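You operate a simulated robot arm through the tools that you are given. There is no shell and no other tool. Be economical: measure what you need, move in short steps, check, and stop when the job is done.

Carry out the task below with a simulated two-armed robot. There is one attempt and no reset: what you move stays moved.

TASK
Pick up the green box from the perforated top of the suction table with one hand, pass it to the other hand and put it on the low shelf of the frame bench.

Only the result counts: the job must be done as asked and must still hold three seconds after the hand-in. Knocking over, shifting, dropping, spilling or breaking anything else fails it.

THE ROBOT
Two 7-joint arms with three-finger grippers on one trunk, on a base that drives. Base frame: it is fixed to the floor where the robot stands at the start and does not move with it; the origin is under the middle of the robot, x ahead of it, y to its left, z up; the surface under the hand at the start is at about z = 0.8. Units: m, degrees, N and s.
The left shoulder is at the start at [0.09, 0.126, 1.086], the right one opposite. With the tool pointing down near the work surface each hand reaches from about 0.38 to 0.86 m from the robot's upright axis, wherever it stands, measured 20 degrees to its own side. Places, roughly: low shelf of the frame bench [-1.9, -2.4, 0.4]. Payload 2.94 kg a hand.
Tool frame (each hand has its own): the origin (TCP) lies between the finger pads and is the grasp point; the fingertips stand 0.03 m ahead of it; z points along the fingers, y is the line along which they close. Largest opening 0.128 m; the body of the gripper starts 0.093 m behind the TCP.
Orientation is that of the tool frame in the base frame, as a unit quaternion [x, y, z, w]. With the fingers straight down and closing along the base's y, the tool's x points along the base's -x, its y along +y and its z along -z.

THE INTERFACE
- The arms move only by the tool step_arm. It takes "left_series", "right_series" or both (then of equal length, played together; a hand with none holds still); each is a list of rows, each a list of 7 numbers: the finger opening in m, from 0 to 0.128, then the shift along the tool's x, y, z in m, then the turn, a rotation vector about the tool's x, y, z in degrees. In form: [[fingers, dx, dy, dz, ax, ay, az], ...]. A call has 1 to 8 rows; each row is the pose to reach, as a shift and turn from the pose commanded when the call began, along the tool's axes at that moment. Each row takes 0.2 s and may step no farther than 0.05 m and 8.6 degrees from the row before; otherwise, or with a gripper value out of range, the whole call is refused. A pose out of reach is approached as far as the arm can. The call stops where the force on the tool passes 40 N (or 10 N more than at its start, if that is more) or the arm is blocked; 0.2 s more then pass. The fingers move at their own pace and stop on an object; they squeeze with about 36 N. The grip force told is the motor's: it shows also when the fingers shut on nothing. Time passes only in rows, and 0.2 s behind the last, so rows that repeat a pose let the fingers close. It gives the time, the measured TCP pose, the force on the tool (base axes), the opening and the grip force at its end, in the units of the frame above (readings bear some noise), with the torque about the TCP (base axes, N m) and any sound that the robot's microphone picked up, and new pictures: "views" is both (left out), scene, wrist or none (wrist: the cameras of the hands that moved).
- Cameras (640 x 400 px; columns grow to the right, rows downward): "scene" is now at [0.2222, 0.0101, 1.2498]; the picture's right is [0.04, -1.00, 0.00], its down [-0.63, -0.02, -0.78] and it looks along [0.78, 0.03, -0.63] (base axes); focal length 216 px, centre (320, 200). "left" rides on the left gripper at [0.069, 0.015, -0.12] in its tool frame; the picture's right is [-0.21, 0.98, 0.00], its down [-0.82, -0.18, -0.54] and it looks along [-0.53, -0.12, 0.84] (tool axes); focal length 251 px, centre (320, 200). "right" rides on the right gripper at [0.069, -0.015, -0.12] in its tool frame; the picture's right is [0.21, 0.98, 0.00], its down [-0.82, 0.18, -0.54] and it looks along [-0.53, 0.12, 0.84] (tool axes); focal length 251 px, centre (320, 200). There is no depth. A picture from a camera that has moved, and an enlarged one, comes with that camera's place and axes in the base frame and with its lens. The place of the scene camera against the robot may be out by one fixed shift of up to 0.018 m in any direction.
- lift_body(by): slides the trunk up (or, below 0, down) by that many m; the arms and the scene camera ride with it, the base frame stays. It gives what a move gives, with no picture.
- base_move(legs): drives the robot by 1 to 6 legs, each [ahead, left, turn to the left] in m, m and degrees, along the robot's own axes; the way and the turn of a leg run together, so that a leg with both is an arc; at most 1.5 m and 180 degrees a leg. The arms and the cameras ride along, it lands a little off, and it stops where it bumps. It gives what a move gives, and a new picture of the scene camera.
- head_to(pan, tilt): turns the head with the scene camera to pan (to the left, within 80 degrees either way) and tilt (down, from -29 to 69), counted from straight ahead of the robot. It gives what a move gives, and a new picture of the scene camera.
- close_up(camera, box): a new picture of the part [left, top, right, bottom] of that camera's present view, enlarged. It takes no simulated time.
- finish_job(): hands the job in; it is judged then, once.

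Go step by step. Nothing tells you exact positions but the pictures and the camera data: compare them with the known pose of the tool, close in by small moves and look again before you grip or let go. The budget is 120 turns and 260 pictures, counting those below and the enlarged ones. Unless the task says otherwise, let go and move clear before handing in, and close with one line.

The tools are called by a JSON object that holds its "name" and its "arguments". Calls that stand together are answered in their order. step_arm: Moves the arms, as the interface text tells. Its arguments: {"type":"object","properties":{"left_series":{"type":"array","items":{"type":"array","items":{"type":"number"}}},"right_series":{"type":"array","items":{"type":"array","items":{"type":"number"}}},"views":{"type":"string","enum":["both","scene","wrist","none"]}},"required":[]} The other tools are called the same way: lift_body (by) slides the trunk up or down; base_move (legs) drives the base; head_to (pan, tilt) turns the head that bears the scene camera; close_up (camera, box) takes an enlarged picture of a part of a camera's view; finish_job () hands the job in.

At the start:

```text
clock: 0.0
left_tcp_pos: [0.4617, 0.1604, 1.1106]
left_orientation: [-0.001, 1.0, 0.0, 0.001]
left_force: [0.5, -0.9, -0.3]
left_ft_torque: [0.01, 0.03, -0.01]
left_opening: 0.1281
left_grip_force: 0.0
right_tcp_pos: [0.4652, -0.1498, 1.1001]
right_orientation: [0.0, 1.0, 0.001, 0.0]
right_force: [-0.6, -0.9, 0.0]
right_ft_torque: [-0.02, -0.04, -0.01]
right_opening: 0.1282
right_grip_force: 0.0
trunk travel left (down, up): [-0.3, 0.247]
robot x, y, heading: [0.0023, 0.0021, 0.1]
head pan, tilt: [2.1, 39.0]
```

scene: 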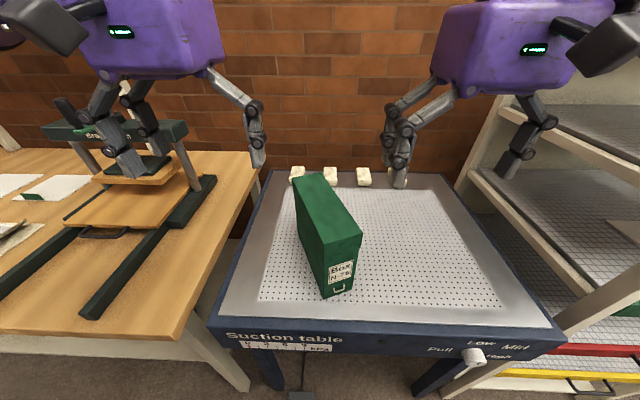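
right: 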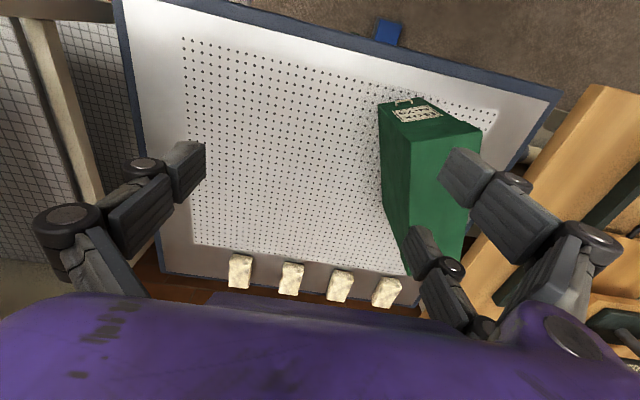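
left: 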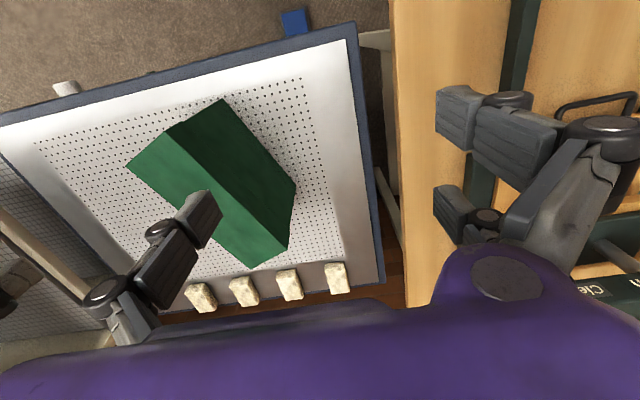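

The green box stands on the suction table ahead, about 0.07 wide, 0.2 long and 0.17 tall, with its near end around [0.46, -0.02]. I'll look closer at the box and the table's controls.

{"name": "close_up", "arguments": {"camera": "scene", "box": [260, 150, 420, 310]}}

{"name": "close_up", "arguments": {"camera": "scene", "box": [200, 310, 560, 400]}}

```text
2.50 times, centred on (340, 230) of scene
camera zoom: at [0.2222, 0.0101, 1.2498], right [0.04, -1.0, 0.0], down [-0.63, -0.02, -0.78], along [0.78, 0.03, -0.63], focal length 539 px, centre (270, 125)
```

zoom: 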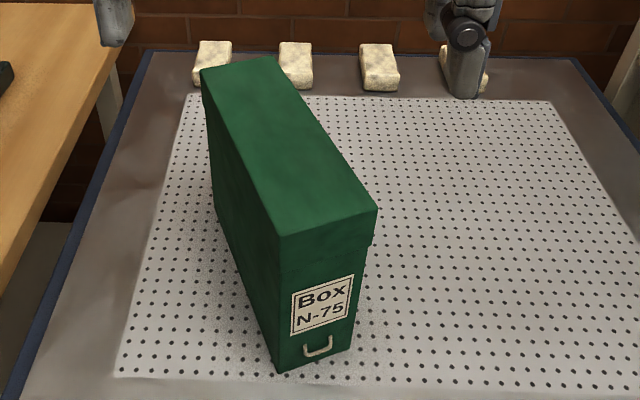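

```text
1.78 times, centred on (380, 355) of scene
camera zoom: at [0.2222, 0.0101, 1.2498], right [0.04, -1.0, 0.0], down [-0.63, -0.02, -0.78], along [0.78, 0.03, -0.63], focal length 383 px, centre (213, -76)
```

zoom: 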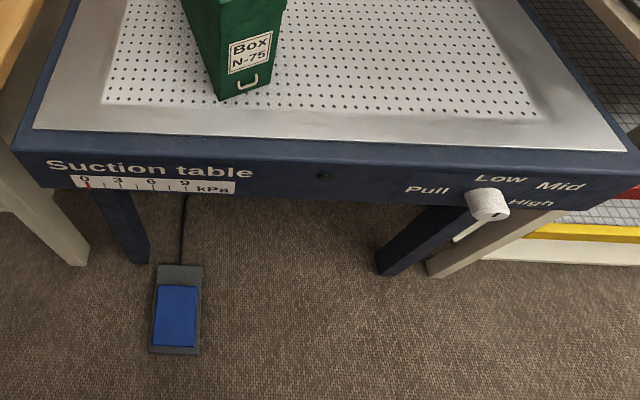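

{"name": "close_up", "arguments": {"camera": "right", "box": [350, 80, 510, 280]}}

{"name": "head_to", "arguments": {"pan": -80, "tilt": 25}}

```text
2.00 times, centred on (430, 180) of right
camera zoom: at [0.396, -0.1661, 1.2196], right [-0.21, 0.98, 0.0], down [0.82, 0.18, 0.54], along [0.53, 0.12, -0.84], focal length 503 px, centre (100, 240)
```

zoom: 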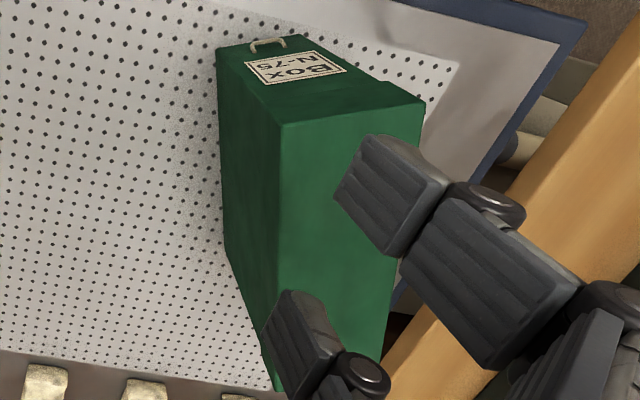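

```text
clock: 1.6
left_tcp_pos: [0.4615, 0.1611, 1.1102]
left_orientation: [0.0, 1.0, 0.0, 0.0]
left_force: [0.2, -0.5, -0.1]
left_ft_torque: [0.0, -0.01, 0.02]
left_opening: 0.128
left_grip_force: 0.1
right_tcp_pos: [0.4643, -0.1508, 1.1]
right_orientation: [-0.001, 1.0, 0.001, 0.0]
right_force: [-0.6, 0.2, -0.5]
right_ft_torque: [-0.01, -0.04, 0.03]
right_opening: 0.1276
right_grip_force: 0.0
trunk travel left (down, up): [-0.3, 0.247]
robot x, y, heading: [-0.0013, 0.0008, 0.0]
head pan, tilt: [-80.0, 25.0]
camera scene: at [0.1527, -0.0838, 1.2717], right [-0.98, -0.17, 0.0], down [-0.07, 0.42, -0.91], along [0.16, -0.89, -0.42], focal length 216 px, centre (320, 200)
```

scene: 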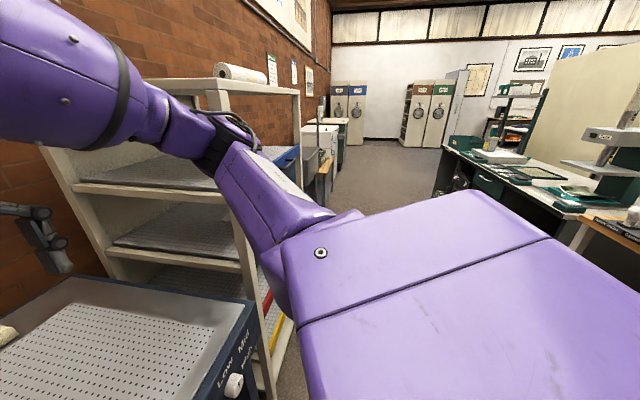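

{"name": "head_to", "arguments": {"pan": 80, "tilt": 25}}

{"name": "close_up", "arguments": {"camera": "scene", "box": [0, 0, 640, 400]}}

```text
clock: 4.0
left_tcp_pos: [0.4618, 0.1601, 1.1101]
left_orientation: [0.0, 1.0, 0.0, 0.0]
left_force: [0.1, -0.5, -0.6]
left_ft_torque: [0.03, 0.01, -0.01]
left_opening: 0.1282
left_grip_force: 0.1
right_tcp_pos: [0.4651, -0.1504, 1.1003]
right_orientation: [0.0, 1.0, 0.0, 0.0]
right_force: [-0.4, 0.3, 0.8]
right_ft_torque: [0.02, 0.0, 0.01]
right_opening: 0.1276
right_grip_force: 0.0
trunk travel left (down, up): [-0.3, 0.247]
robot x, y, heading: [-0.0003, 0.0001, 0.2]
head pan, tilt: [80.0, 25.0]
camera scene: at [0.1526, 0.0976, 1.2717], right [0.98, -0.17, 0.0], down [-0.07, -0.42, -0.91], along [0.16, 0.89, -0.42], focal length 216 px, centre (320, 200)
```

scene: 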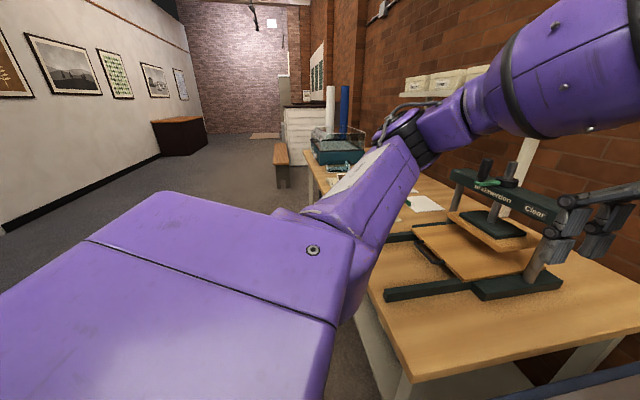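

```text
1.00 times, centred on (320, 200) of scene (not enlarged: the box is as wide or as high as the picture)
camera zoom: at [0.1526, 0.0976, 1.2717], right [0.98, -0.17, 0.0], down [-0.07, -0.42, -0.91], along [0.16, 0.89, -0.42], focal length 216 px, centre (320, 200)
```

zoom: 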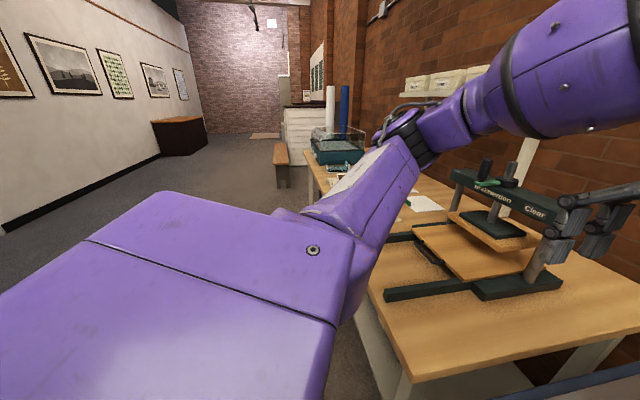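

The area behind looks open. I'll back up 0.25 m to gain room for a horizontal grasp and look down at the table again.

{"name": "base_move", "arguments": {"legs": [[-0.25, 0, 0]]}}

{"name": "head_to", "arguments": {"pan": 0, "tilt": 35}}

```text
clock: 5.8
left_tcp_pos: [0.2124, 0.1614, 1.1093]
left_orientation: [-0.001, 1.0, 0.0, -0.001]
left_force: [-0.2, -0.4, -0.1]
left_ft_torque: [0.04, 0.0, 0.06]
left_opening: 0.1281
left_grip_force: 0.0
right_tcp_pos: [0.2185, -0.1502, 1.1003]
right_orientation: [0.0, 1.0, 0.0, -0.001]
right_force: [-0.6, -0.5, -0.1]
right_ft_torque: [-0.07, -0.04, -0.03]
right_opening: 0.1279
right_grip_force: 0.0
trunk travel left (down, up): [-0.3, 0.247]
robot x, y, heading: [-0.2482, -0.0007, 0.1]
head pan, tilt: [80.0, 25.0]
camera scene: at [-0.095, 0.0977, 1.2717], right [0.98, -0.17, 0.0], down [-0.07, -0.42, -0.91], along [0.16, 0.89, -0.42], focal length 216 px, centre (320, 200)
```

scene: 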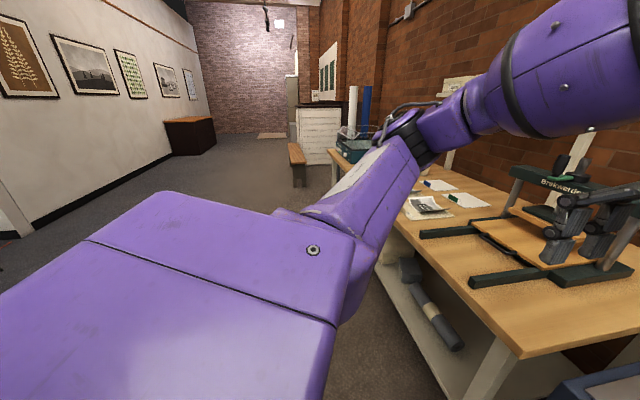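

```text
clock: 7.4
left_tcp_pos: [0.2141, 0.1597, 1.1098]
left_orientation: [-0.001, 1.0, -0.001, 0.0]
left_force: [-0.9, -0.3, -0.2]
left_ft_torque: [0.03, 0.0, 0.03]
left_opening: 0.128
left_grip_force: 0.0
right_tcp_pos: [0.2176, -0.1501, 1.1001]
right_orientation: [0.0, 1.0, 0.0, 0.0]
right_force: [-0.1, 0.2, -0.9]
right_ft_torque: [0.0, 0.04, 0.02]
right_opening: 0.1283
right_grip_force: 0.1
trunk travel left (down, up): [-0.3, 0.247]
robot x, y, heading: [-0.2451, -0.001, -0.1]
head pan, tilt: [0.0, 35.0]
camera scene: at [-0.0226, 0.0071, 1.2559], right [0.0, -1.0, 0.0], down [-0.57, 0.0, -0.82], along [0.82, 0.0, -0.57], focal length 216 px, centre (320, 200)
```

scene: 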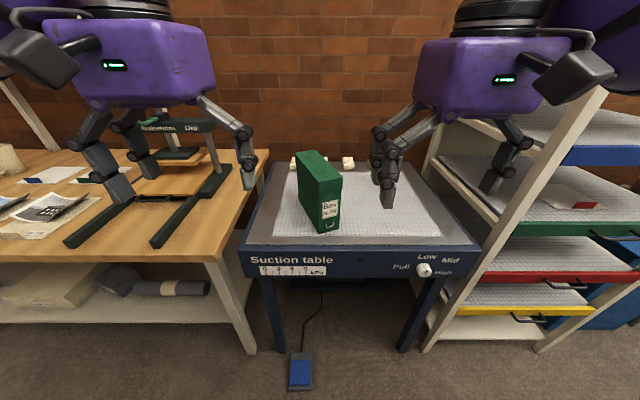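

The robot is now 0.25 m back. I plan to grasp the box body below its lid with the right hand, coming from the label end with the fingers pitched about 25° below horizontal. First I'll pitch the right hand up while still high above the table.

{"name": "step_arm", "arguments": {"right_series": [[0.128, -0.02, 0, 0, 0, -8.1, 0], [0.128, -0.04, 0, 0, 0, -16.2, 0], [0.128, -0.06, 0, 0, 0, -24.3, 0], [0.128, -0.08, 0, 0, 0, -32.4, 0], [0.128, -0.1, 0, 0, 0, -40.5, 0], [0.128, -0.11, 0, 0, 0, -48.6, 0], [0.128, -0.12, 0, 0, 0, -56.7, 0], [0.128, -0.12, 0, 0, 0, -65, 0]]}}

```text
clock: 9.2
left_tcp_pos: [0.2157, 0.1595, 1.11]
left_orientation: [0.0, 1.0, 0.001, -0.001]
left_force: [0.7, 0.0, -0.8]
left_ft_torque: [-0.01, 0.07, -0.01]
left_opening: 0.128
left_grip_force: 0.2
right_tcp_pos: [0.34, -0.1506, 1.0979]
right_orientation: [-0.002, 0.845, 0.0, 0.535]
right_force: [-0.2, 0.4, 0.2]
right_ft_torque: [-0.05, 0.03, -0.04]
right_opening: 0.1279
right_grip_force: 0.0
trunk travel left (down, up): [-0.3, 0.247]
robot x, y, heading: [-0.2477, 0.0, 0.2]
head pan, tilt: [0.0, 35.0]
camera scene: at [-0.0204, 0.0068, 1.2552], right [0.0, -1.0, 0.0], down [-0.57, 0.0, -0.82], along [0.82, 0.0, -0.57], focal length 216 px, centre (320, 200)
camera right: at [0.2023, -0.1664, 1.0858], right [-0.09, 0.98, -0.2], down [-0.14, 0.18, 0.97], along [0.99, 0.12, 0.12], focal length 251 px, centre (320, 200)
```

scene: 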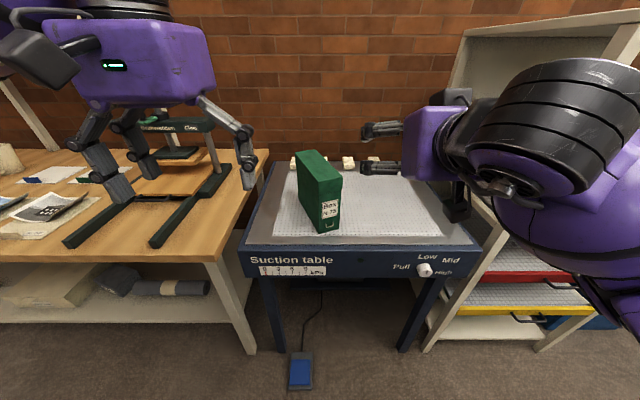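
right: 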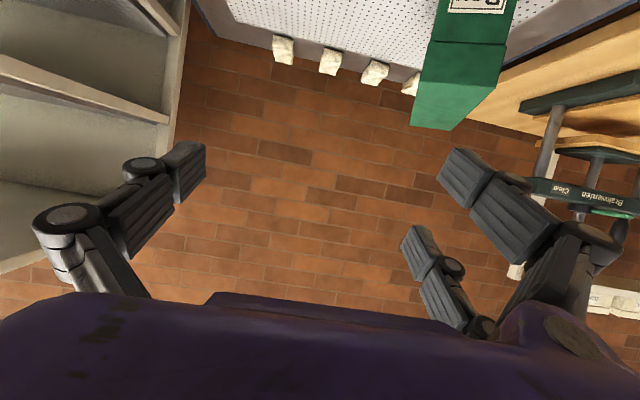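

The pitching works well. Next I'll yaw the hand about 22° to match the box axis and lower it to in front of the label end, then look.

{"name": "step_arm", "arguments": {"right_series": [[0.128, 0.02, 0.0225, 0.015, -5.1, -1.25, -2.1], [0.128, 0.041, 0.045, 0.03, -10.2, -2.5, -4.2], [0.128, 0.061, 0.0675, 0.045, -15.2, -3.75, -6.3], [0.128, 0.082, 0.09, 0.06, -20.3, -5, -8.4]]}}

{"name": "close_up", "arguments": {"camera": "scene", "box": [260, 120, 420, 260]}}

```text
clock: 10.2
left_tcp_pos: [0.2144, 0.1606, 1.1104]
left_orientation: [0.0, 1.0, 0.0, 0.0]
left_force: [0.4, 0.5, -1.0]
left_ft_torque: [0.03, -0.01, -0.01]
left_opening: 0.1282
left_grip_force: 0.1
right_tcp_pos: [0.3573, -0.0601, 1.0001]
right_orientation: [-0.156, 0.804, 0.11, 0.564]
right_force: [-1.6, 0.6, -0.6]
right_ft_torque: [0.0, -0.03, 0.02]
right_opening: 0.1279
right_grip_force: 0.0
right hand out of reach, approached as far as the arm can: row 1, 2
trunk travel left (down, up): [-0.3, 0.247]
robot x, y, heading: [-0.2491, -0.0008, 0.1]
head pan, tilt: [0.0, 35.0]
camera scene: at [-0.0224, 0.0071, 1.2559], right [0.0, -1.0, 0.0], down [-0.57, 0.0, -0.82], along [0.82, 0.0, -0.57], focal length 216 px, centre (320, 200)
camera right: at [0.2374, -0.1255, 0.9756], right [-0.43, 0.88, -0.2], down [-0.28, 0.08, 0.96], along [0.86, 0.47, 0.21], focal length 251 px, centre (320, 200)
```

scene: 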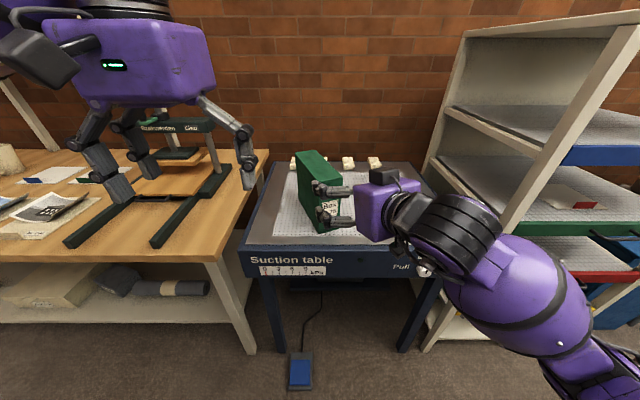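
right: 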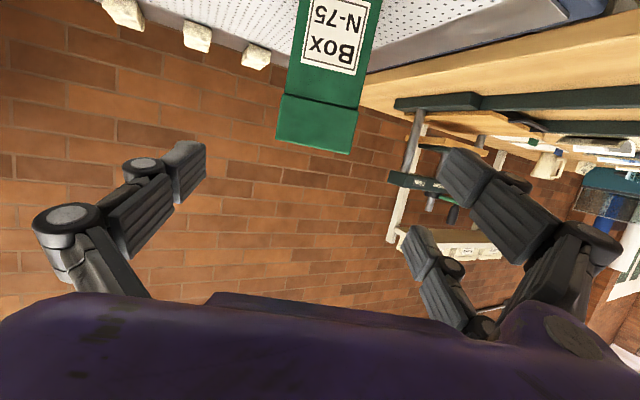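

```text
2.86 times, centred on (340, 190) of scene
camera zoom: at [-0.0224, 0.0071, 1.2559], right [0.0, -1.0, 0.0], down [-0.57, 0.0, -0.82], along [0.82, 0.0, -0.57], focal length 616 px, centre (263, 229)
```

zoom: 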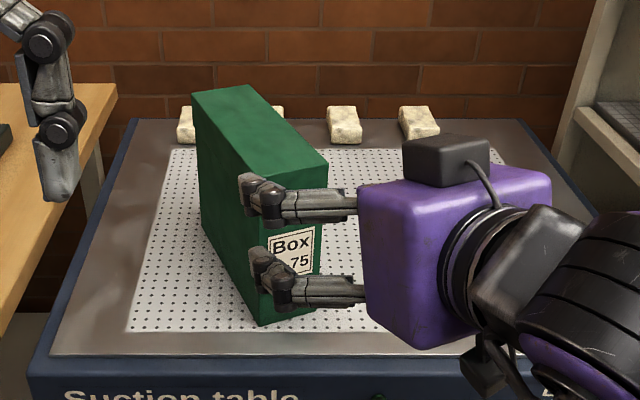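

Everything agrees: box top z≈0.976, lid rim down to z≈0.938, near face centre about (0.462, -0.022), axis 22°. I'll lower to the pre-grasp height in front of the face, then look.

{"name": "step_arm", "arguments": {"right_series": [[0.128, 0.029, -0.001, 0.018, 0, 0, 0], [0.128, 0.058, -0.002, 0.036, 0, 0, 0], [0.128, 0.088, -0.003, 0.055, 0, 0, 0], [0.128, 0.117, -0.004, 0.073, 0, 0, 0]]}}

{"name": "close_up", "arguments": {"camera": "scene", "box": [260, 120, 420, 260]}}

```text
clock: 11.2
left_tcp_pos: [0.2141, 0.1625, 1.1101]
left_orientation: [0.0, 1.0, -0.001, 0.0]
left_force: [-0.6, 0.5, 0.0]
left_ft_torque: [0.0, 0.02, 0.04]
left_opening: 0.1276
left_grip_force: 0.1
right_tcp_pos: [0.3639, -0.0633, 0.8958]
right_orientation: [-0.167, 0.803, 0.123, 0.559]
right_force: [-0.1, 1.1, 0.0]
right_ft_torque: [-0.04, -0.06, 0.01]
right_opening: 0.1282
right_grip_force: 0.1
right hand out of reach, approached as far as the arm can: row 2, 3, 4
trunk travel left (down, up): [-0.3, 0.247]
robot x, y, heading: [-0.2495, 0.0026, -0.0]
head pan, tilt: [0.0, 35.0]
camera scene: at [-0.0227, 0.0086, 1.2559], right [0.0, -1.0, 0.0], down [-0.57, 0.0, -0.82], along [0.82, 0.0, -0.57], focal length 216 px, centre (320, 200)
camera right: at [0.2451, -0.133, 0.8718], right [-0.46, 0.87, -0.19], down [-0.27, 0.07, 0.96], along [0.84, 0.5, 0.2], focal length 251 px, centre (320, 200)
```

scene: 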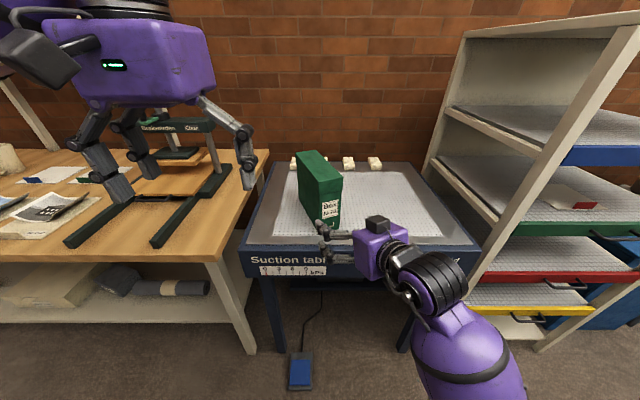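
right: 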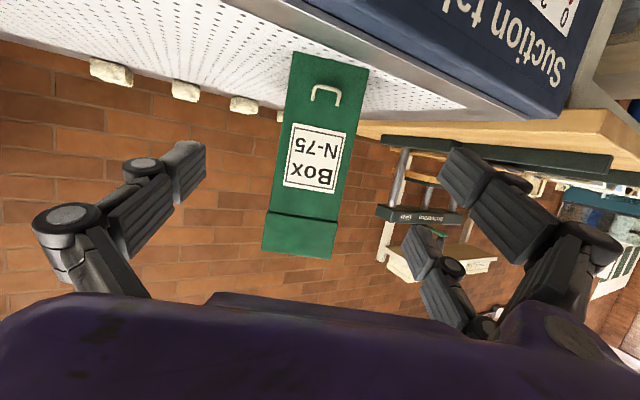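

```text
2.86 times, centred on (340, 190) of scene
camera zoom: at [-0.0227, 0.0086, 1.2559], right [0.0, -1.0, 0.0], down [-0.57, 0.0, -0.82], along [0.82, 0.0, -0.57], focal length 616 px, centre (263, 229)
```

zoom: 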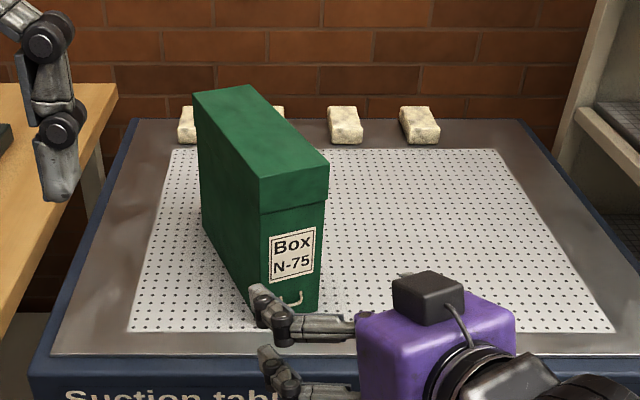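

The arm is too folded here, hence "out of reach". I'll back the base up another 0.15 m.

{"name": "base_move", "arguments": {"legs": [[-0.16, 0, 0]]}}

```text
clock: 12.6
left_tcp_pos: [0.0529, 0.1607, 1.1108]
left_orientation: [-0.001, 1.0, 0.0, 0.0]
left_force: [-0.3, 0.2, 0.6]
left_ft_torque: [0.0, -0.03, -0.01]
left_opening: 0.1281
left_grip_force: 0.1
right_tcp_pos: [0.2012, -0.0642, 0.8957]
right_orientation: [-0.166, 0.804, 0.123, 0.558]
right_force: [0.5, -0.2, 0.3]
right_ft_torque: [-0.03, 0.03, -0.01]
right_opening: 0.1279
right_grip_force: 0.1
trunk travel left (down, up): [-0.3, 0.247]
robot x, y, heading: [-0.4091, -0.0004, 0.1]
head pan, tilt: [0.0, 35.0]
camera scene: at [-0.1834, 0.0069, 1.256], right [0.0, -1.0, 0.0], down [-0.57, 0.0, -0.82], along [0.82, 0.0, -0.57], focal length 216 px, centre (320, 200)
```

scene: 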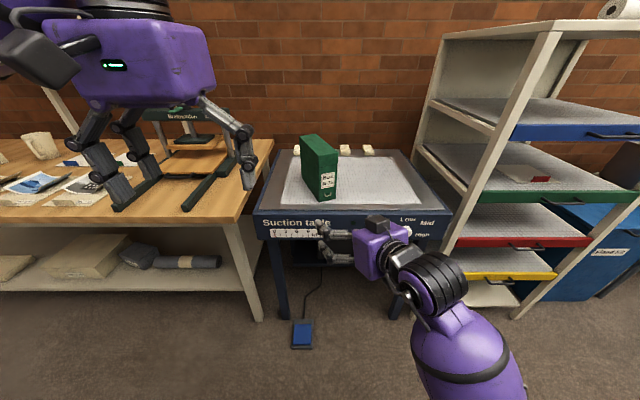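

{"name": "step_arm", "arguments": {"right_series": [[0.128, -0.0107, -0.0125, 0.029, 0, 0, 0], [0.128, -0.0213, -0.025, 0.058, 0, 0, 0], [0.128, -0.032, -0.0375, 0.087, 0, 0, 0]], "views": "none"}}

```text
clock: 13.4
left_tcp_pos: [0.0538, 0.1598, 1.1102]
left_orientation: [-0.002, 1.0, 0.0, 0.0]
left_force: [-0.2, 0.9, 1.0]
left_ft_torque: [-0.03, 0.03, 0.01]
left_opening: 0.128
left_grip_force: 0.0
right_tcp_pos: [0.3047, -0.0609, 0.8938]
right_orientation: [-0.166, 0.804, 0.123, 0.558]
right_force: [-0.1, -0.3, -0.1]
right_ft_torque: [0.04, 0.01, 0.02]
right_opening: 0.1278
right_grip_force: 0.1
trunk travel left (down, up): [-0.3, 0.247]
robot x, y, heading: [-0.4077, -0.0011, 0.1]
head pan, tilt: [0.0, 35.0]
```

{"name": "step_arm", "arguments": {"right_series": [[0.128, -0.0008, -0.0085, 0.03, 0.6, 0, 0.2], [0.128, -0.0015, -0.017, 0.06, 1.2, 0, 0.5], [0.128, -0.0023, -0.0254, 0.0888, 1.9, 0, 0.7]]}}

{"name": "close_up", "arguments": {"camera": "scene", "box": [260, 120, 420, 260]}}

```text
clock: 14.2
left_tcp_pos: [0.0553, 0.1605, 1.1102]
left_orientation: [-0.001, 1.0, 0.0, -0.001]
left_force: [-0.4, -0.9, 0.1]
left_ft_torque: [-0.03, 0.05, 0.01]
left_opening: 0.1279
left_grip_force: 0.0
right_tcp_pos: [0.3918, -0.0498, 0.8662]
right_orientation: [-0.151, 0.806, 0.113, 0.56]
right_force: [-0.5, -0.2, -0.6]
right_ft_torque: [0.0, 0.0, 0.0]
right_opening: 0.1279
right_grip_force: 0.0
trunk travel left (down, up): [-0.3, 0.247]
robot x, y, heading: [-0.4065, -0.0049, 0.2]
head pan, tilt: [0.0, 35.0]
camera scene: at [-0.182, 0.0071, 1.2558], right [0.0, -1.0, 0.0], down [-0.57, 0.0, -0.82], along [0.82, 0.0, -0.57], focal length 216 px, centre (320, 200)
camera right: at [0.2705, -0.1155, 0.8419], right [-0.43, 0.88, -0.19], down [-0.27, 0.07, 0.96], along [0.86, 0.47, 0.2], focal length 251 px, centre (320, 200)
```

scene: 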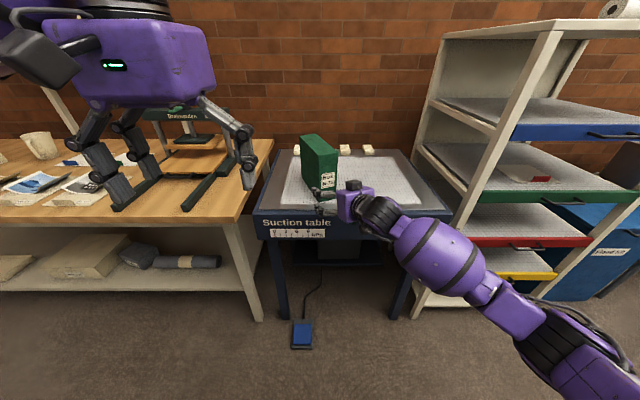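
right: 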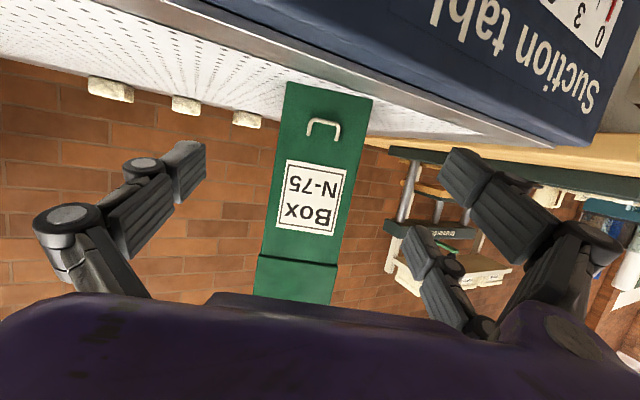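

```text
2.86 times, centred on (340, 190) of scene
camera zoom: at [-0.182, 0.0071, 1.2558], right [0.0, -1.0, 0.0], down [-0.57, 0.0, -0.82], along [0.82, 0.0, -0.57], focal length 616 px, centre (263, 229)
```

zoom: 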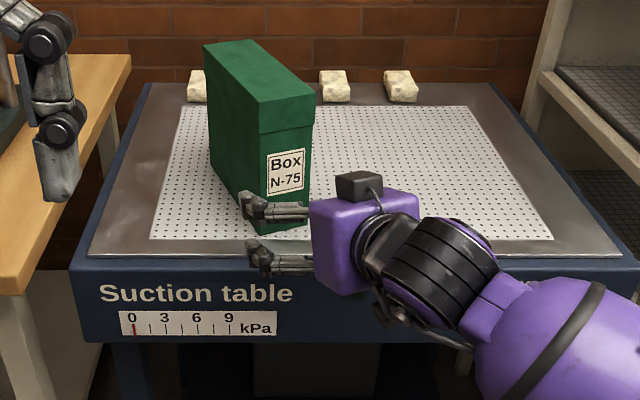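

Everything lines up; the fingers straddle the box below the lid. I'll advance along the box axis until the TCP is about 5.5 cm past the label face.

{"name": "step_arm", "arguments": {"right_series": [[0.128, -0.0112, 0, 0.0305, 0, 0, 0], [0.128, -0.0224, 0, 0.061, 0, 0, 0], [0.128, -0.0337, 0, 0.0915, 0, 0, 0], [0.128, -0.0449, 0, 0.122, 0, 0, 0]]}}

{"name": "close_up", "arguments": {"camera": "scene", "box": [260, 120, 420, 260]}}

```text
clock: 15.2
left_tcp_pos: [0.0542, 0.1621, 1.1104]
left_orientation: [-0.001, 1.0, 0.0, -0.001]
left_force: [0.1, 0.1, -0.1]
left_ft_torque: [0.0, -0.01, 0.0]
left_opening: 0.1279
left_grip_force: 0.0
right_tcp_pos: [0.5107, -0.0005, 0.8652]
right_orientation: [-0.151, 0.807, 0.112, 0.56]
right_force: [-0.1, -0.3, 0.1]
right_ft_torque: [0.05, -0.03, 0.0]
right_opening: 0.1279
right_grip_force: 0.0
trunk travel left (down, up): [-0.3, 0.247]
robot x, y, heading: [-0.4066, 0.0009, -0.1]
head pan, tilt: [0.0, 35.0]
camera scene: at [-0.1822, 0.0076, 1.2558], right [0.0, -1.0, 0.0], down [-0.57, 0.0, -0.82], along [0.82, 0.0, -0.57], focal length 216 px, centre (320, 200)
camera right: at [0.3914, -0.0661, 0.8417], right [-0.43, 0.88, -0.19], down [-0.27, 0.07, 0.96], along [0.86, 0.47, 0.2], focal length 251 px, centre (320, 200)
```

scene: 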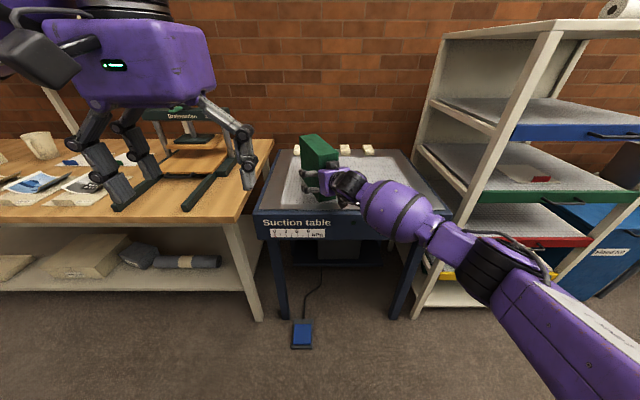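
right: 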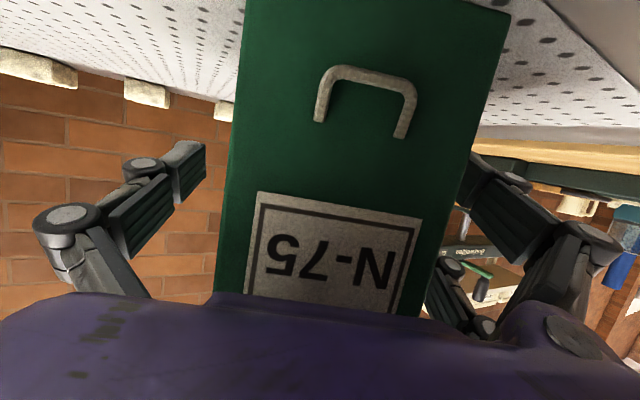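

```text
2.86 times, centred on (340, 190) of scene
camera zoom: at [-0.1822, 0.0076, 1.2558], right [0.0, -1.0, 0.0], down [-0.57, 0.0, -0.82], along [0.82, 0.0, -0.57], focal length 616 px, centre (263, 229)
```

zoom: 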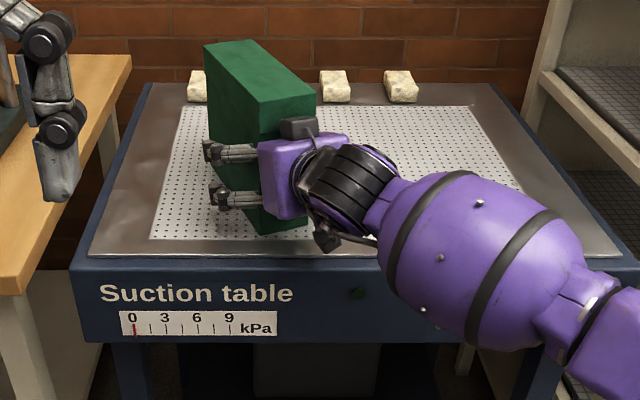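

Fingers straddle the box with no contact. Closing the grip.

{"name": "step_arm", "arguments": {"right_series": [[0.09, 0, 0, 0, 0, 0, 0], [0.075, 0, 0, 0, 0, 0, 0], [0.04, 0, 0, 0, 0, 0, 0], [0.04, 0, 0, 0, 0, 0, 0], [0.04, 0, 0, 0, 0, 0, 0]], "views": "wrist"}}

{"name": "close_up", "arguments": {"camera": "scene", "box": [260, 120, 420, 260]}}

```text
clock: 16.4
left_tcp_pos: [0.0535, 0.1595, 1.1109]
left_orientation: [-0.001, 1.0, 0.0, -0.001]
left_force: [-0.7, -0.3, -0.8]
left_ft_torque: [0.02, 0.03, -0.02]
left_opening: 0.1282
left_grip_force: 0.2
right_tcp_pos: [0.5101, -0.0016, 0.8665]
right_orientation: [-0.152, 0.806, 0.113, 0.561]
right_force: [1.6, -1.9, 4.8]
right_ft_torque: [-0.62, 0.1, -0.05]
right_opening: 0.0827
right_grip_force: 36.1
trunk travel left (down, up): [-0.3, 0.247]
robot x, y, heading: [-0.408, 0.0022, -0.1]
head pan, tilt: [0.0, 35.0]
camera right: at [0.3908, -0.0675, 0.8427], right [-0.43, 0.88, -0.19], down [-0.27, 0.07, 0.96], along [0.86, 0.47, 0.21], focal length 251 px, centre (320, 200)
```

right: 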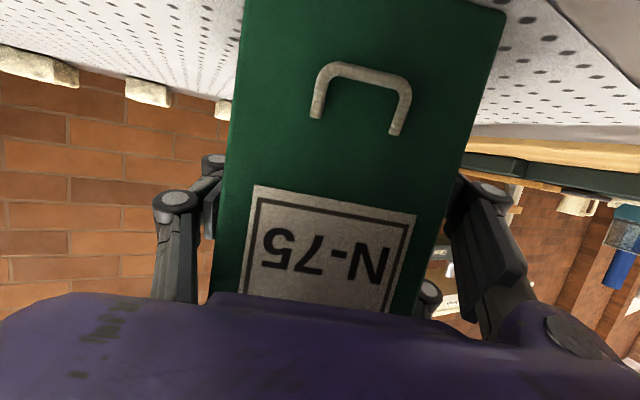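

```text
2.86 times, centred on (340, 190) of scene
camera zoom: at [-0.1831, 0.0066, 1.256], right [0.0, -1.0, 0.0], down [-0.57, 0.0, -0.82], along [0.82, 0.0, -0.57], focal length 616 px, centre (263, 229)
```

zoom: 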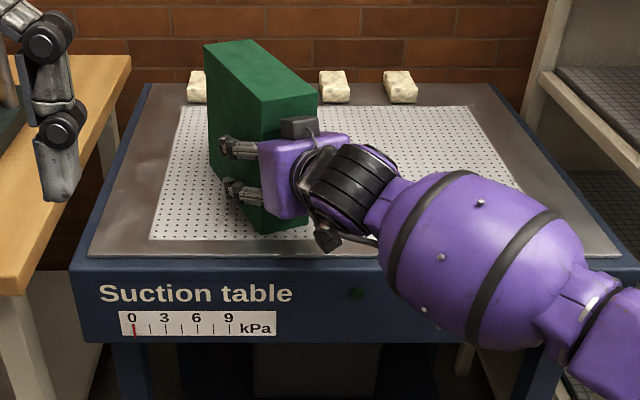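

Gripped at 0.083 m with full force. I'll lift slowly, a few centimetres first.

{"name": "step_arm", "arguments": {"right_series": [[0.04, -0.0094, 0, -0.0035, 0, 0, 0], [0.04, -0.0187, 0, -0.0069, 0, 0, 0], [0.04, -0.028, 0, -0.0104, 0, 0, 0], [0.04, -0.0375, 0, -0.0138, 0, 0, 0], [0.04, -0.0375, 0, -0.0138, 0, 0, 0]], "views": "wrist"}}

{"name": "close_up", "arguments": {"camera": "scene", "box": [260, 120, 420, 260]}}

```text
clock: 17.6
left_tcp_pos: [0.0542, 0.1611, 1.1106]
left_orientation: [-0.001, 1.0, 0.0, -0.001]
left_force: [0.4, -1.0, -0.8]
left_ft_torque: [-0.04, -0.01, 0.02]
left_opening: 0.128
left_grip_force: 0.0
right_tcp_pos: [0.5116, -0.0031, 0.9038]
right_orientation: [-0.151, 0.807, 0.112, 0.559]
right_force: [-0.1, 0.5, -4.8]
right_ft_torque: [-0.14, 0.16, -0.01]
right_opening: 0.0807
right_grip_force: 35.6
trunk travel left (down, up): [-0.3, 0.247]
robot x, y, heading: [-0.4054, -0.0008, -0.1]
head pan, tilt: [0.0, 35.0]
camera right: at [0.3909, -0.068, 0.8812], right [-0.43, 0.88, -0.19], down [-0.27, 0.07, 0.96], along [0.86, 0.47, 0.2], focal length 251 px, centre (320, 200)
```

right: 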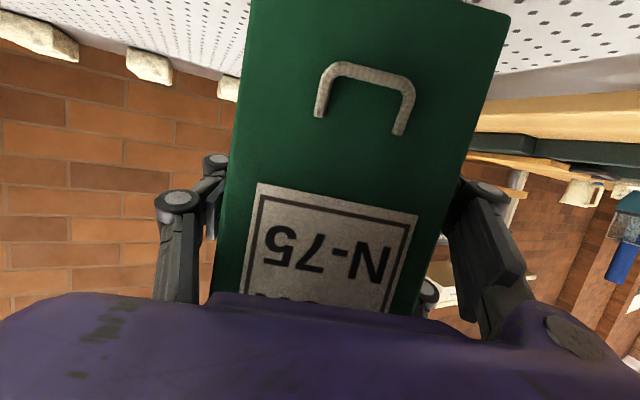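

```text
2.86 times, centred on (340, 190) of scene
camera zoom: at [-0.1818, 0.0069, 1.2557], right [0.0, -1.0, 0.0], down [-0.57, 0.0, -0.82], along [0.82, 0.0, -0.57], focal length 616 px, centre (263, 229)
```

zoom: 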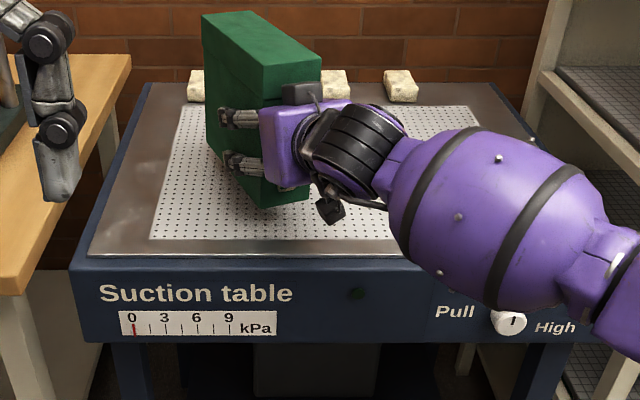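

The box is up, level and light (~0.5 kg). I'll raise it further, then back away from the table for the handover.

{"name": "step_arm", "arguments": {"right_series": [[0.04, -0.028, 0, -0.0104, 0, 0, 0], [0.04, -0.056, 0, -0.0207, 0, 0, 0], [0.04, -0.084, 0, -0.031, 0, 0, 0], [0.04, -0.112, 0, -0.0414, 0, 0, 0], [0.04, -0.1405, 0, -0.052, 0, 0, 0]], "views": "none"}}

{"name": "base_move", "arguments": {"legs": [[-0.35, 0, 0]]}}

```text
clock: 18.8
left_tcp_pos: [0.0545, 0.1609, 1.1101]
left_orientation: [-0.001, 1.0, -0.001, 0.0]
left_force: [-0.6, 0.2, 0.0]
left_ft_torque: [-0.03, 0.02, 0.02]
left_opening: 0.1279
left_grip_force: 0.1
right_tcp_pos: [0.5121, -0.0029, 1.0537]
right_orientation: [-0.151, 0.807, 0.112, 0.56]
right_force: [-1.0, -0.1, -7.0]
right_ft_torque: [-0.06, 0.13, -0.01]
right_opening: 0.0802
right_grip_force: 36.1
trunk travel left (down, up): [-0.3, 0.247]
robot x, y, heading: [-0.4073, -0.0029, 0.2]
head pan, tilt: [0.0, 35.0]
```

```text
clock: 20.6
left_tcp_pos: [-0.1435, 0.162, 1.1089]
left_orientation: [-0.001, 1.0, 0.0, -0.002]
left_force: [0.8, -0.7, -0.4]
left_ft_torque: [-0.01, 0.1, -0.01]
left_opening: 0.1279
left_grip_force: 0.1
right_tcp_pos: [0.3146, -0.0006, 1.0538]
right_orientation: [-0.153, 0.806, 0.114, 0.56]
right_force: [0.8, 0.6, -8.0]
right_ft_torque: [-0.09, 0.16, 0.05]
right_opening: 0.0796
right_grip_force: 35.8
trunk travel left (down, up): [-0.3, 0.247]
robot x, y, heading: [-0.6096, 0.0008, -0.1]
head pan, tilt: [0.0, 35.0]
stopped in leg 1: the robot was blocked; the commanded pose is now the measured one
camera scene: at [-0.3789, 0.0077, 1.2549], right [0.0, -1.0, 0.0], down [-0.58, 0.0, -0.82], along [0.82, 0.0, -0.58], focal length 216 px, centre (320, 200)
```

scene: 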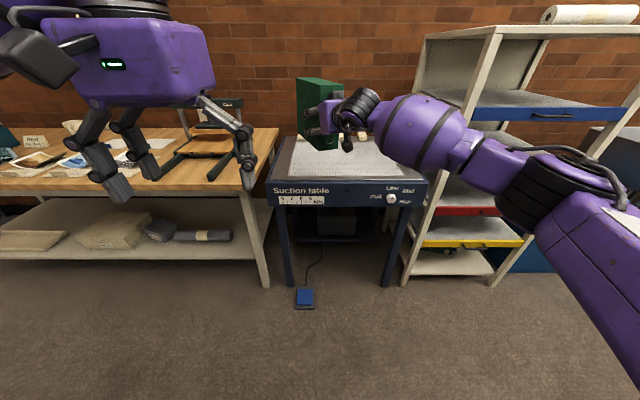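

Something behind blocked the base. I'll move forward a bit and look to the sides.

{"name": "base_move", "arguments": {"legs": [[0.12, 0, 0]]}}

{"name": "head_to", "arguments": {"pan": -80, "tilt": 20}}

{"name": "head_to", "arguments": {"pan": 80, "tilt": 20}}

```text
clock: 21.8
left_tcp_pos: [-0.028, 0.1621, 1.1114]
left_orientation: [0.001, 1.0, 0.0, 0.001]
left_force: [0.1, -0.4, 0.1]
left_ft_torque: [0.01, -0.02, 0.03]
left_opening: 0.1281
left_grip_force: 0.0
right_tcp_pos: [0.4298, -0.0014, 1.0613]
right_orientation: [-0.153, 0.803, 0.115, 0.564]
right_force: [1.0, 0.1, -5.4]
right_ft_torque: [-0.04, 0.18, 0.04]
right_opening: 0.079
right_grip_force: 35.8
trunk travel left (down, up): [-0.3, 0.247]
robot x, y, heading: [-0.4898, -0.0016, -0.0]
head pan, tilt: [0.0, 35.0]
camera scene: at [-0.2643, 0.0075, 1.2558], right [0.0, -1.0, 0.0], down [-0.57, 0.0, -0.82], along [0.82, 0.0, -0.57], focal length 216 px, centre (320, 200)
```

scene: 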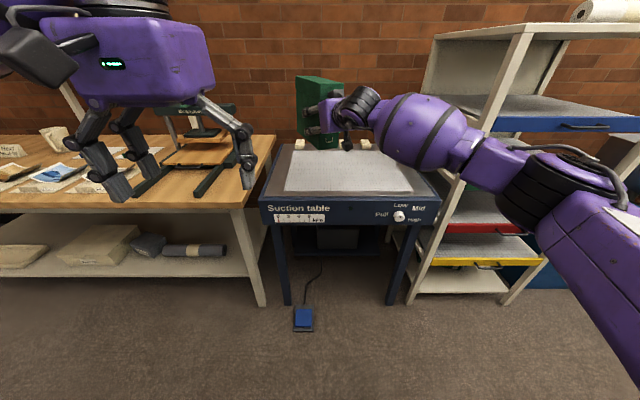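

```text
clock: 23.4
left_tcp_pos: [-0.0276, 0.1604, 1.111]
left_orientation: [0.0, 1.0, -0.001, 0.0]
left_force: [0.2, 0.0, 0.8]
left_ft_torque: [-0.02, 0.0, 0.0]
left_opening: 0.128
left_grip_force: 0.0
right_tcp_pos: [0.4307, -0.0016, 1.0611]
right_orientation: [-0.153, 0.804, 0.115, 0.564]
right_force: [-0.3, -0.4, -5.4]
right_ft_torque: [-0.04, 0.19, 0.0]
right_opening: 0.0789
right_grip_force: 35.9
trunk travel left (down, up): [-0.3, 0.247]
robot x, y, heading: [-0.4885, 0.0021, -0.1]
head pan, tilt: [-80.0, 20.0]
camera scene: at [-0.3358, -0.0843, 1.2796], right [-0.98, -0.17, 0.0], down [-0.06, 0.34, -0.94], along [0.16, -0.93, -0.34], focal length 216 px, centre (320, 200)
```

scene: 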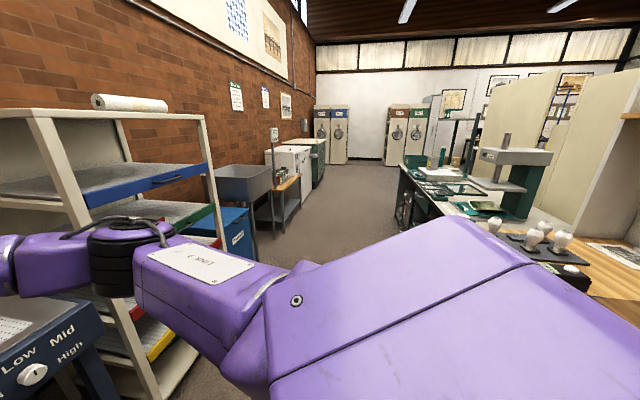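

```text
clock: 25.8
left_tcp_pos: [-0.0272, 0.1615, 1.1124]
left_orientation: [0.0, 1.0, 0.0, 0.001]
left_force: [-1.0, -0.2, -0.1]
left_ft_torque: [0.0, 0.04, 0.0]
left_opening: 0.128
left_grip_force: 0.0
right_tcp_pos: [0.4289, -0.0031, 1.0601]
right_orientation: [-0.153, 0.804, 0.116, 0.563]
right_force: [-1.2, -0.4, -5.4]
right_ft_torque: [-0.1, 0.19, -0.01]
right_opening: 0.0784
right_grip_force: 35.7
trunk travel left (down, up): [-0.3, 0.247]
robot x, y, heading: [-0.4861, 0.0013, 0.1]
head pan, tilt: [80.0, 20.0]
camera scene: at [-0.336, 0.0991, 1.2796], right [0.98, -0.17, 0.0], down [-0.06, -0.34, -0.94], along [0.16, 0.93, -0.34], focal length 216 px, centre (320, 200)
```

scene: 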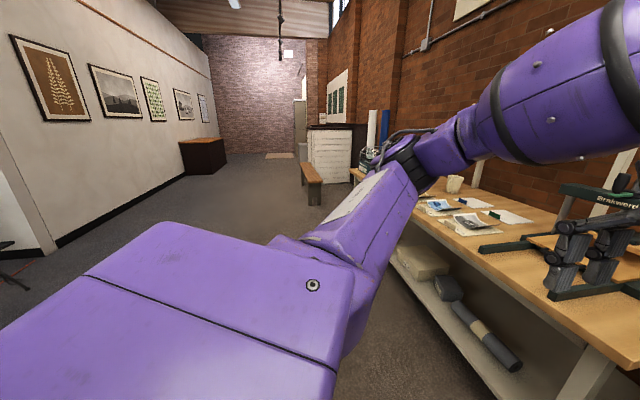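

Free-standing benches are behind on the right; the left is open. I'll do the handover here: bring the box back in front of the chest with the right hand and turn it to lie across, checking on the grip as I go.

{"name": "step_arm", "arguments": {"right_series": [[0.04, 0.0143, 0.008, -0.0393, -5.2, 0.1, -1.9], [0.04, 0.0286, 0.016, -0.0785, -10.3, 0.2, -3.7], [0.04, 0.0429, 0.024, -0.1178, -15.5, 0.2, -5.6], [0.04, 0.0572, 0.032, -0.157, -20.7, 0.3, -7.5], [0.04, 0.0715, 0.04, -0.1963, -25.8, 0.4, -9.3], [0.04, 0.0858, 0.048, -0.2355, -31, 0.5, -11.2]], "views": "wrist"}}

{"name": "head_to", "arguments": {"pan": 0, "tilt": 35}}

```text
clock: 27.2
left_tcp_pos: [-0.0303, 0.1616, 1.1127]
left_orientation: [-0.001, 1.0, -0.001, 0.001]
left_force: [-0.1, 1.0, 0.0]
left_ft_torque: [-0.03, -0.02, -0.01]
left_opening: 0.1281
left_grip_force: 0.0
right_tcp_pos: [0.1852, -0.0475, 1.0622]
right_orientation: [-0.364, 0.733, 0.262, 0.512]
right_force: [-0.2, 0.9, -5.7]
right_ft_torque: [-0.14, 0.1, -0.09]
right_opening: 0.0778
right_grip_force: 36.2
right hand out of reach, approached as far as the arm can: row 6
trunk travel left (down, up): [-0.3, 0.247]
robot x, y, heading: [-0.488, -0.0006, -0.0]
head pan, tilt: [80.0, 20.0]
camera right: at [0.117, -0.1666, 1.037], right [-0.83, 0.53, -0.19], down [-0.27, -0.08, 0.96], along [0.49, 0.85, 0.21], focal length 251 px, centre (320, 200)
```

right: 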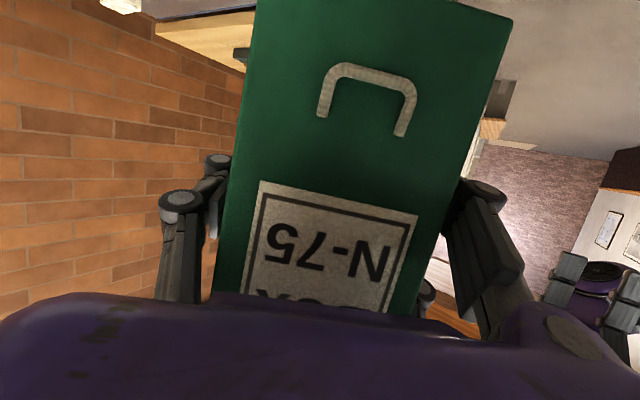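

```text
clock: 28.8
left_tcp_pos: [-0.0279, 0.161, 1.1102]
left_orientation: [0.0, 1.0, 0.0, 0.001]
left_force: [-0.1, 0.1, -0.8]
left_ft_torque: [0.01, 0.0, -0.02]
left_opening: 0.1278
left_grip_force: 0.1
right_tcp_pos: [0.189, -0.0489, 1.0608]
right_orientation: [-0.362, 0.733, 0.262, 0.513]
right_force: [0.2, 0.9, -5.5]
right_ft_torque: [-0.15, 0.1, -0.01]
right_opening: 0.0781
right_grip_force: 35.6
trunk travel left (down, up): [-0.3, 0.247]
robot x, y, heading: [-0.4927, 0.0031, -0.1]
head pan, tilt: [0.0, 35.0]
camera scene: at [-0.2643, 0.0075, 1.2558], right [0.0, -1.0, 0.0], down [-0.57, 0.0, -0.82], along [0.82, 0.0, -0.57], focal length 216 px, centre (320, 200)
```

scene: 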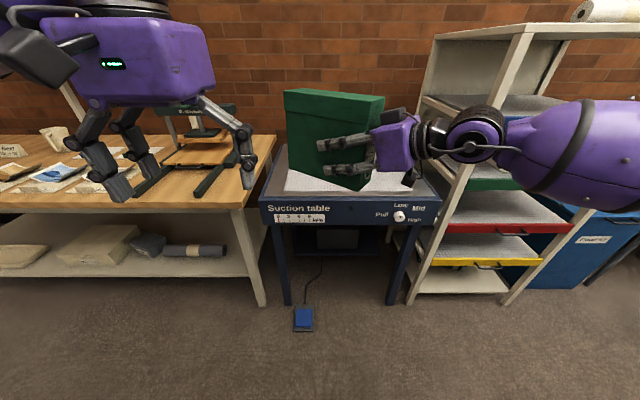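

The box is steady in the right hand. I'll try turning it further so its free end faces the left hand.

{"name": "step_arm", "arguments": {"right_series": [[0.04, 0, 0, 0, -5.6, 0, -2.1], [0.04, 0, 0, 0, -11.3, 0, -4.1], [0.04, 0, 0, 0, -16.9, 0, -6.2], [0.04, 0, 0, 0, -22.6, 0, -8.2]], "views": "none"}}

```text
clock: 29.8
left_tcp_pos: [-0.0288, 0.161, 1.111]
left_orientation: [0.0, 1.0, 0.0, 0.001]
left_force: [-0.1, 0.2, 0.5]
left_ft_torque: [-0.03, -0.03, 0.0]
left_opening: 0.1277
left_grip_force: 0.1
right_tcp_pos: [0.1884, -0.0483, 1.0617]
right_orientation: [-0.363, 0.734, 0.261, 0.511]
right_force: [0.4, 0.6, -5.5]
right_ft_torque: [-0.16, 0.11, 0.0]
right_opening: 0.0777
right_grip_force: 35.9
right hand out of reach, approached as far as the arm can: row 1, 2, 3, 4
trunk travel left (down, up): [-0.3, 0.247]
robot x, y, heading: [-0.4886, 0.0011, -0.1]
head pan, tilt: [0.0, 35.0]
```

{"name": "step_arm", "arguments": {"right_series": [[0.04, 0.0024, 0.033, -0.0055, 0, 0, 0], [0.04, 0.0048, 0.066, -0.011, -4, 0, -1.5], [0.04, 0.0073, 0.099, -0.0165, -9, 0, -3.2], [0.04, 0.0097, 0.132, -0.022, -14, 0, -5], [0.04, 0.0097, 0.132, -0.022, -18.8, 0, -6.8]], "views": "scene"}}

```text
clock: 30.9
left_tcp_pos: [-0.0272, 0.1602, 1.11]
left_orientation: [0.0, 1.0, 0.0, 0.002]
left_force: [0.6, -0.7, 0.6]
left_ft_torque: [0.01, 0.01, 0.02]
left_opening: 0.128
left_grip_force: 0.0
right_tcp_pos: [0.0775, 0.0174, 1.0648]
right_orientation: [-0.448, 0.689, 0.31, 0.478]
right_force: [-0.6, -0.1, -5.0]
right_ft_torque: [-0.22, 0.05, -0.02]
right_opening: 0.0775
right_grip_force: 36.1
right hand out of reach, approached as far as the arm can: row 4, 5
trunk travel left (down, up): [-0.3, 0.247]
robot x, y, heading: [-0.4916, 0.0019, 0.3]
head pan, tilt: [0.0, 35.0]
camera scene: at [-0.264, 0.0072, 1.2558], right [0.0, -1.0, 0.0], down [-0.57, 0.0, -0.82], along [0.82, 0.0, -0.57], focal length 216 px, centre (320, 200)
```

scene: 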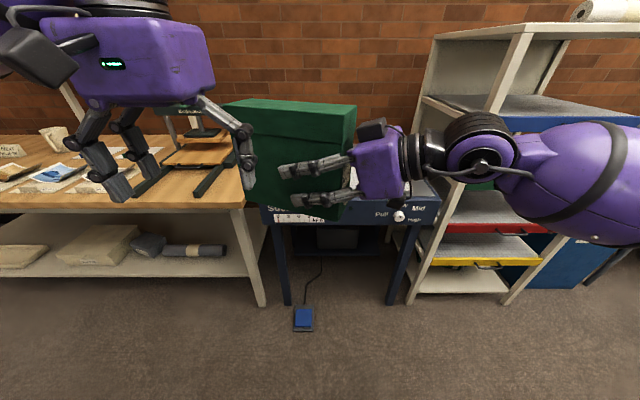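

The box now points about 66° left in the right hand. I'll bring the left hand up and over to the box's far end, turning it to match the box.

{"name": "step_arm", "arguments": {"left_series": [[0.128, 0, 0.01, -0.048, 0, 0, -8], [0.128, 0, 0.02, -0.095, 0, 0, -16], [0.128, -0.01, 0.03, -0.14, 0, 0, -24.5], [0.128, -0.05, 0.05, -0.16, 0, 0, -33], [0.128, -0.09, 0.06, -0.175, 0, 0, -41], [0.128, -0.13, 0.08, -0.19, 0, 0, -49.5], [0.128, -0.16, 0.09, -0.19, 0, 0, -58], [0.128, -0.178, 0.09, -0.19, 0, 0, -66]]}}

```text
clock: 32.8
left_tcp_pos: [0.1657, 0.265, 1.2631]
left_orientation: [-0.546, 0.838, -0.001, 0.0]
left_force: [0.4, 0.0, 0.0]
left_ft_torque: [-0.06, 0.04, -0.01]
left_opening: 0.128
left_grip_force: 0.0
left hand out of reach, approached as far as the arm can: row 3, 4, 5, 6, 7, 8
right_tcp_pos: [0.0787, 0.0172, 1.0653]
right_orientation: [-0.449, 0.689, 0.311, 0.477]
right_force: [-0.7, 0.4, -6.3]
right_ft_torque: [-0.21, 0.07, 0.0]
right_opening: 0.0772
right_grip_force: 36.1
trunk travel left (down, up): [-0.3, 0.247]
robot x, y, heading: [-0.4905, 0.0001, 0.1]
head pan, tilt: [0.0, 35.0]
camera scene: at [-0.2631, 0.0084, 1.2555], right [0.0, -1.0, 0.0], down [-0.57, 0.0, -0.82], along [0.82, 0.0, -0.57], focal length 216 px, centre (320, 200)
camera left: at [0.1238, 0.2087, 1.3844], right [-0.81, 0.59, 0.0], down [0.5, 0.68, 0.54], along [0.32, 0.44, -0.84], focal length 251 px, centre (320, 200)
```

scene: 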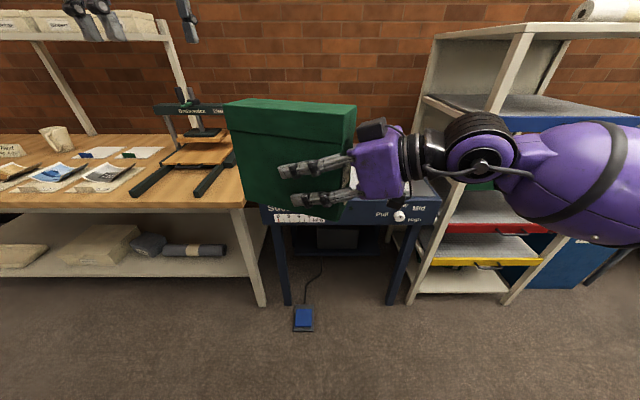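
left: 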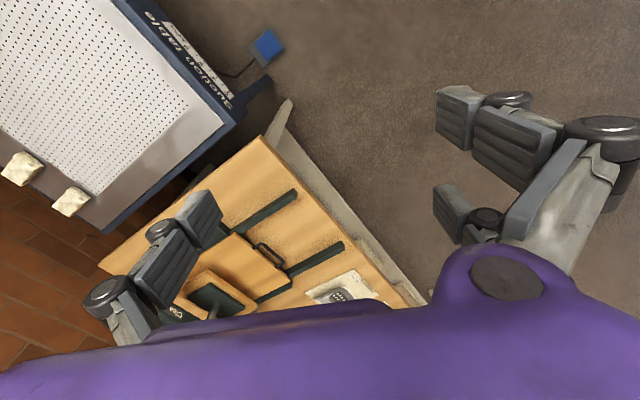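

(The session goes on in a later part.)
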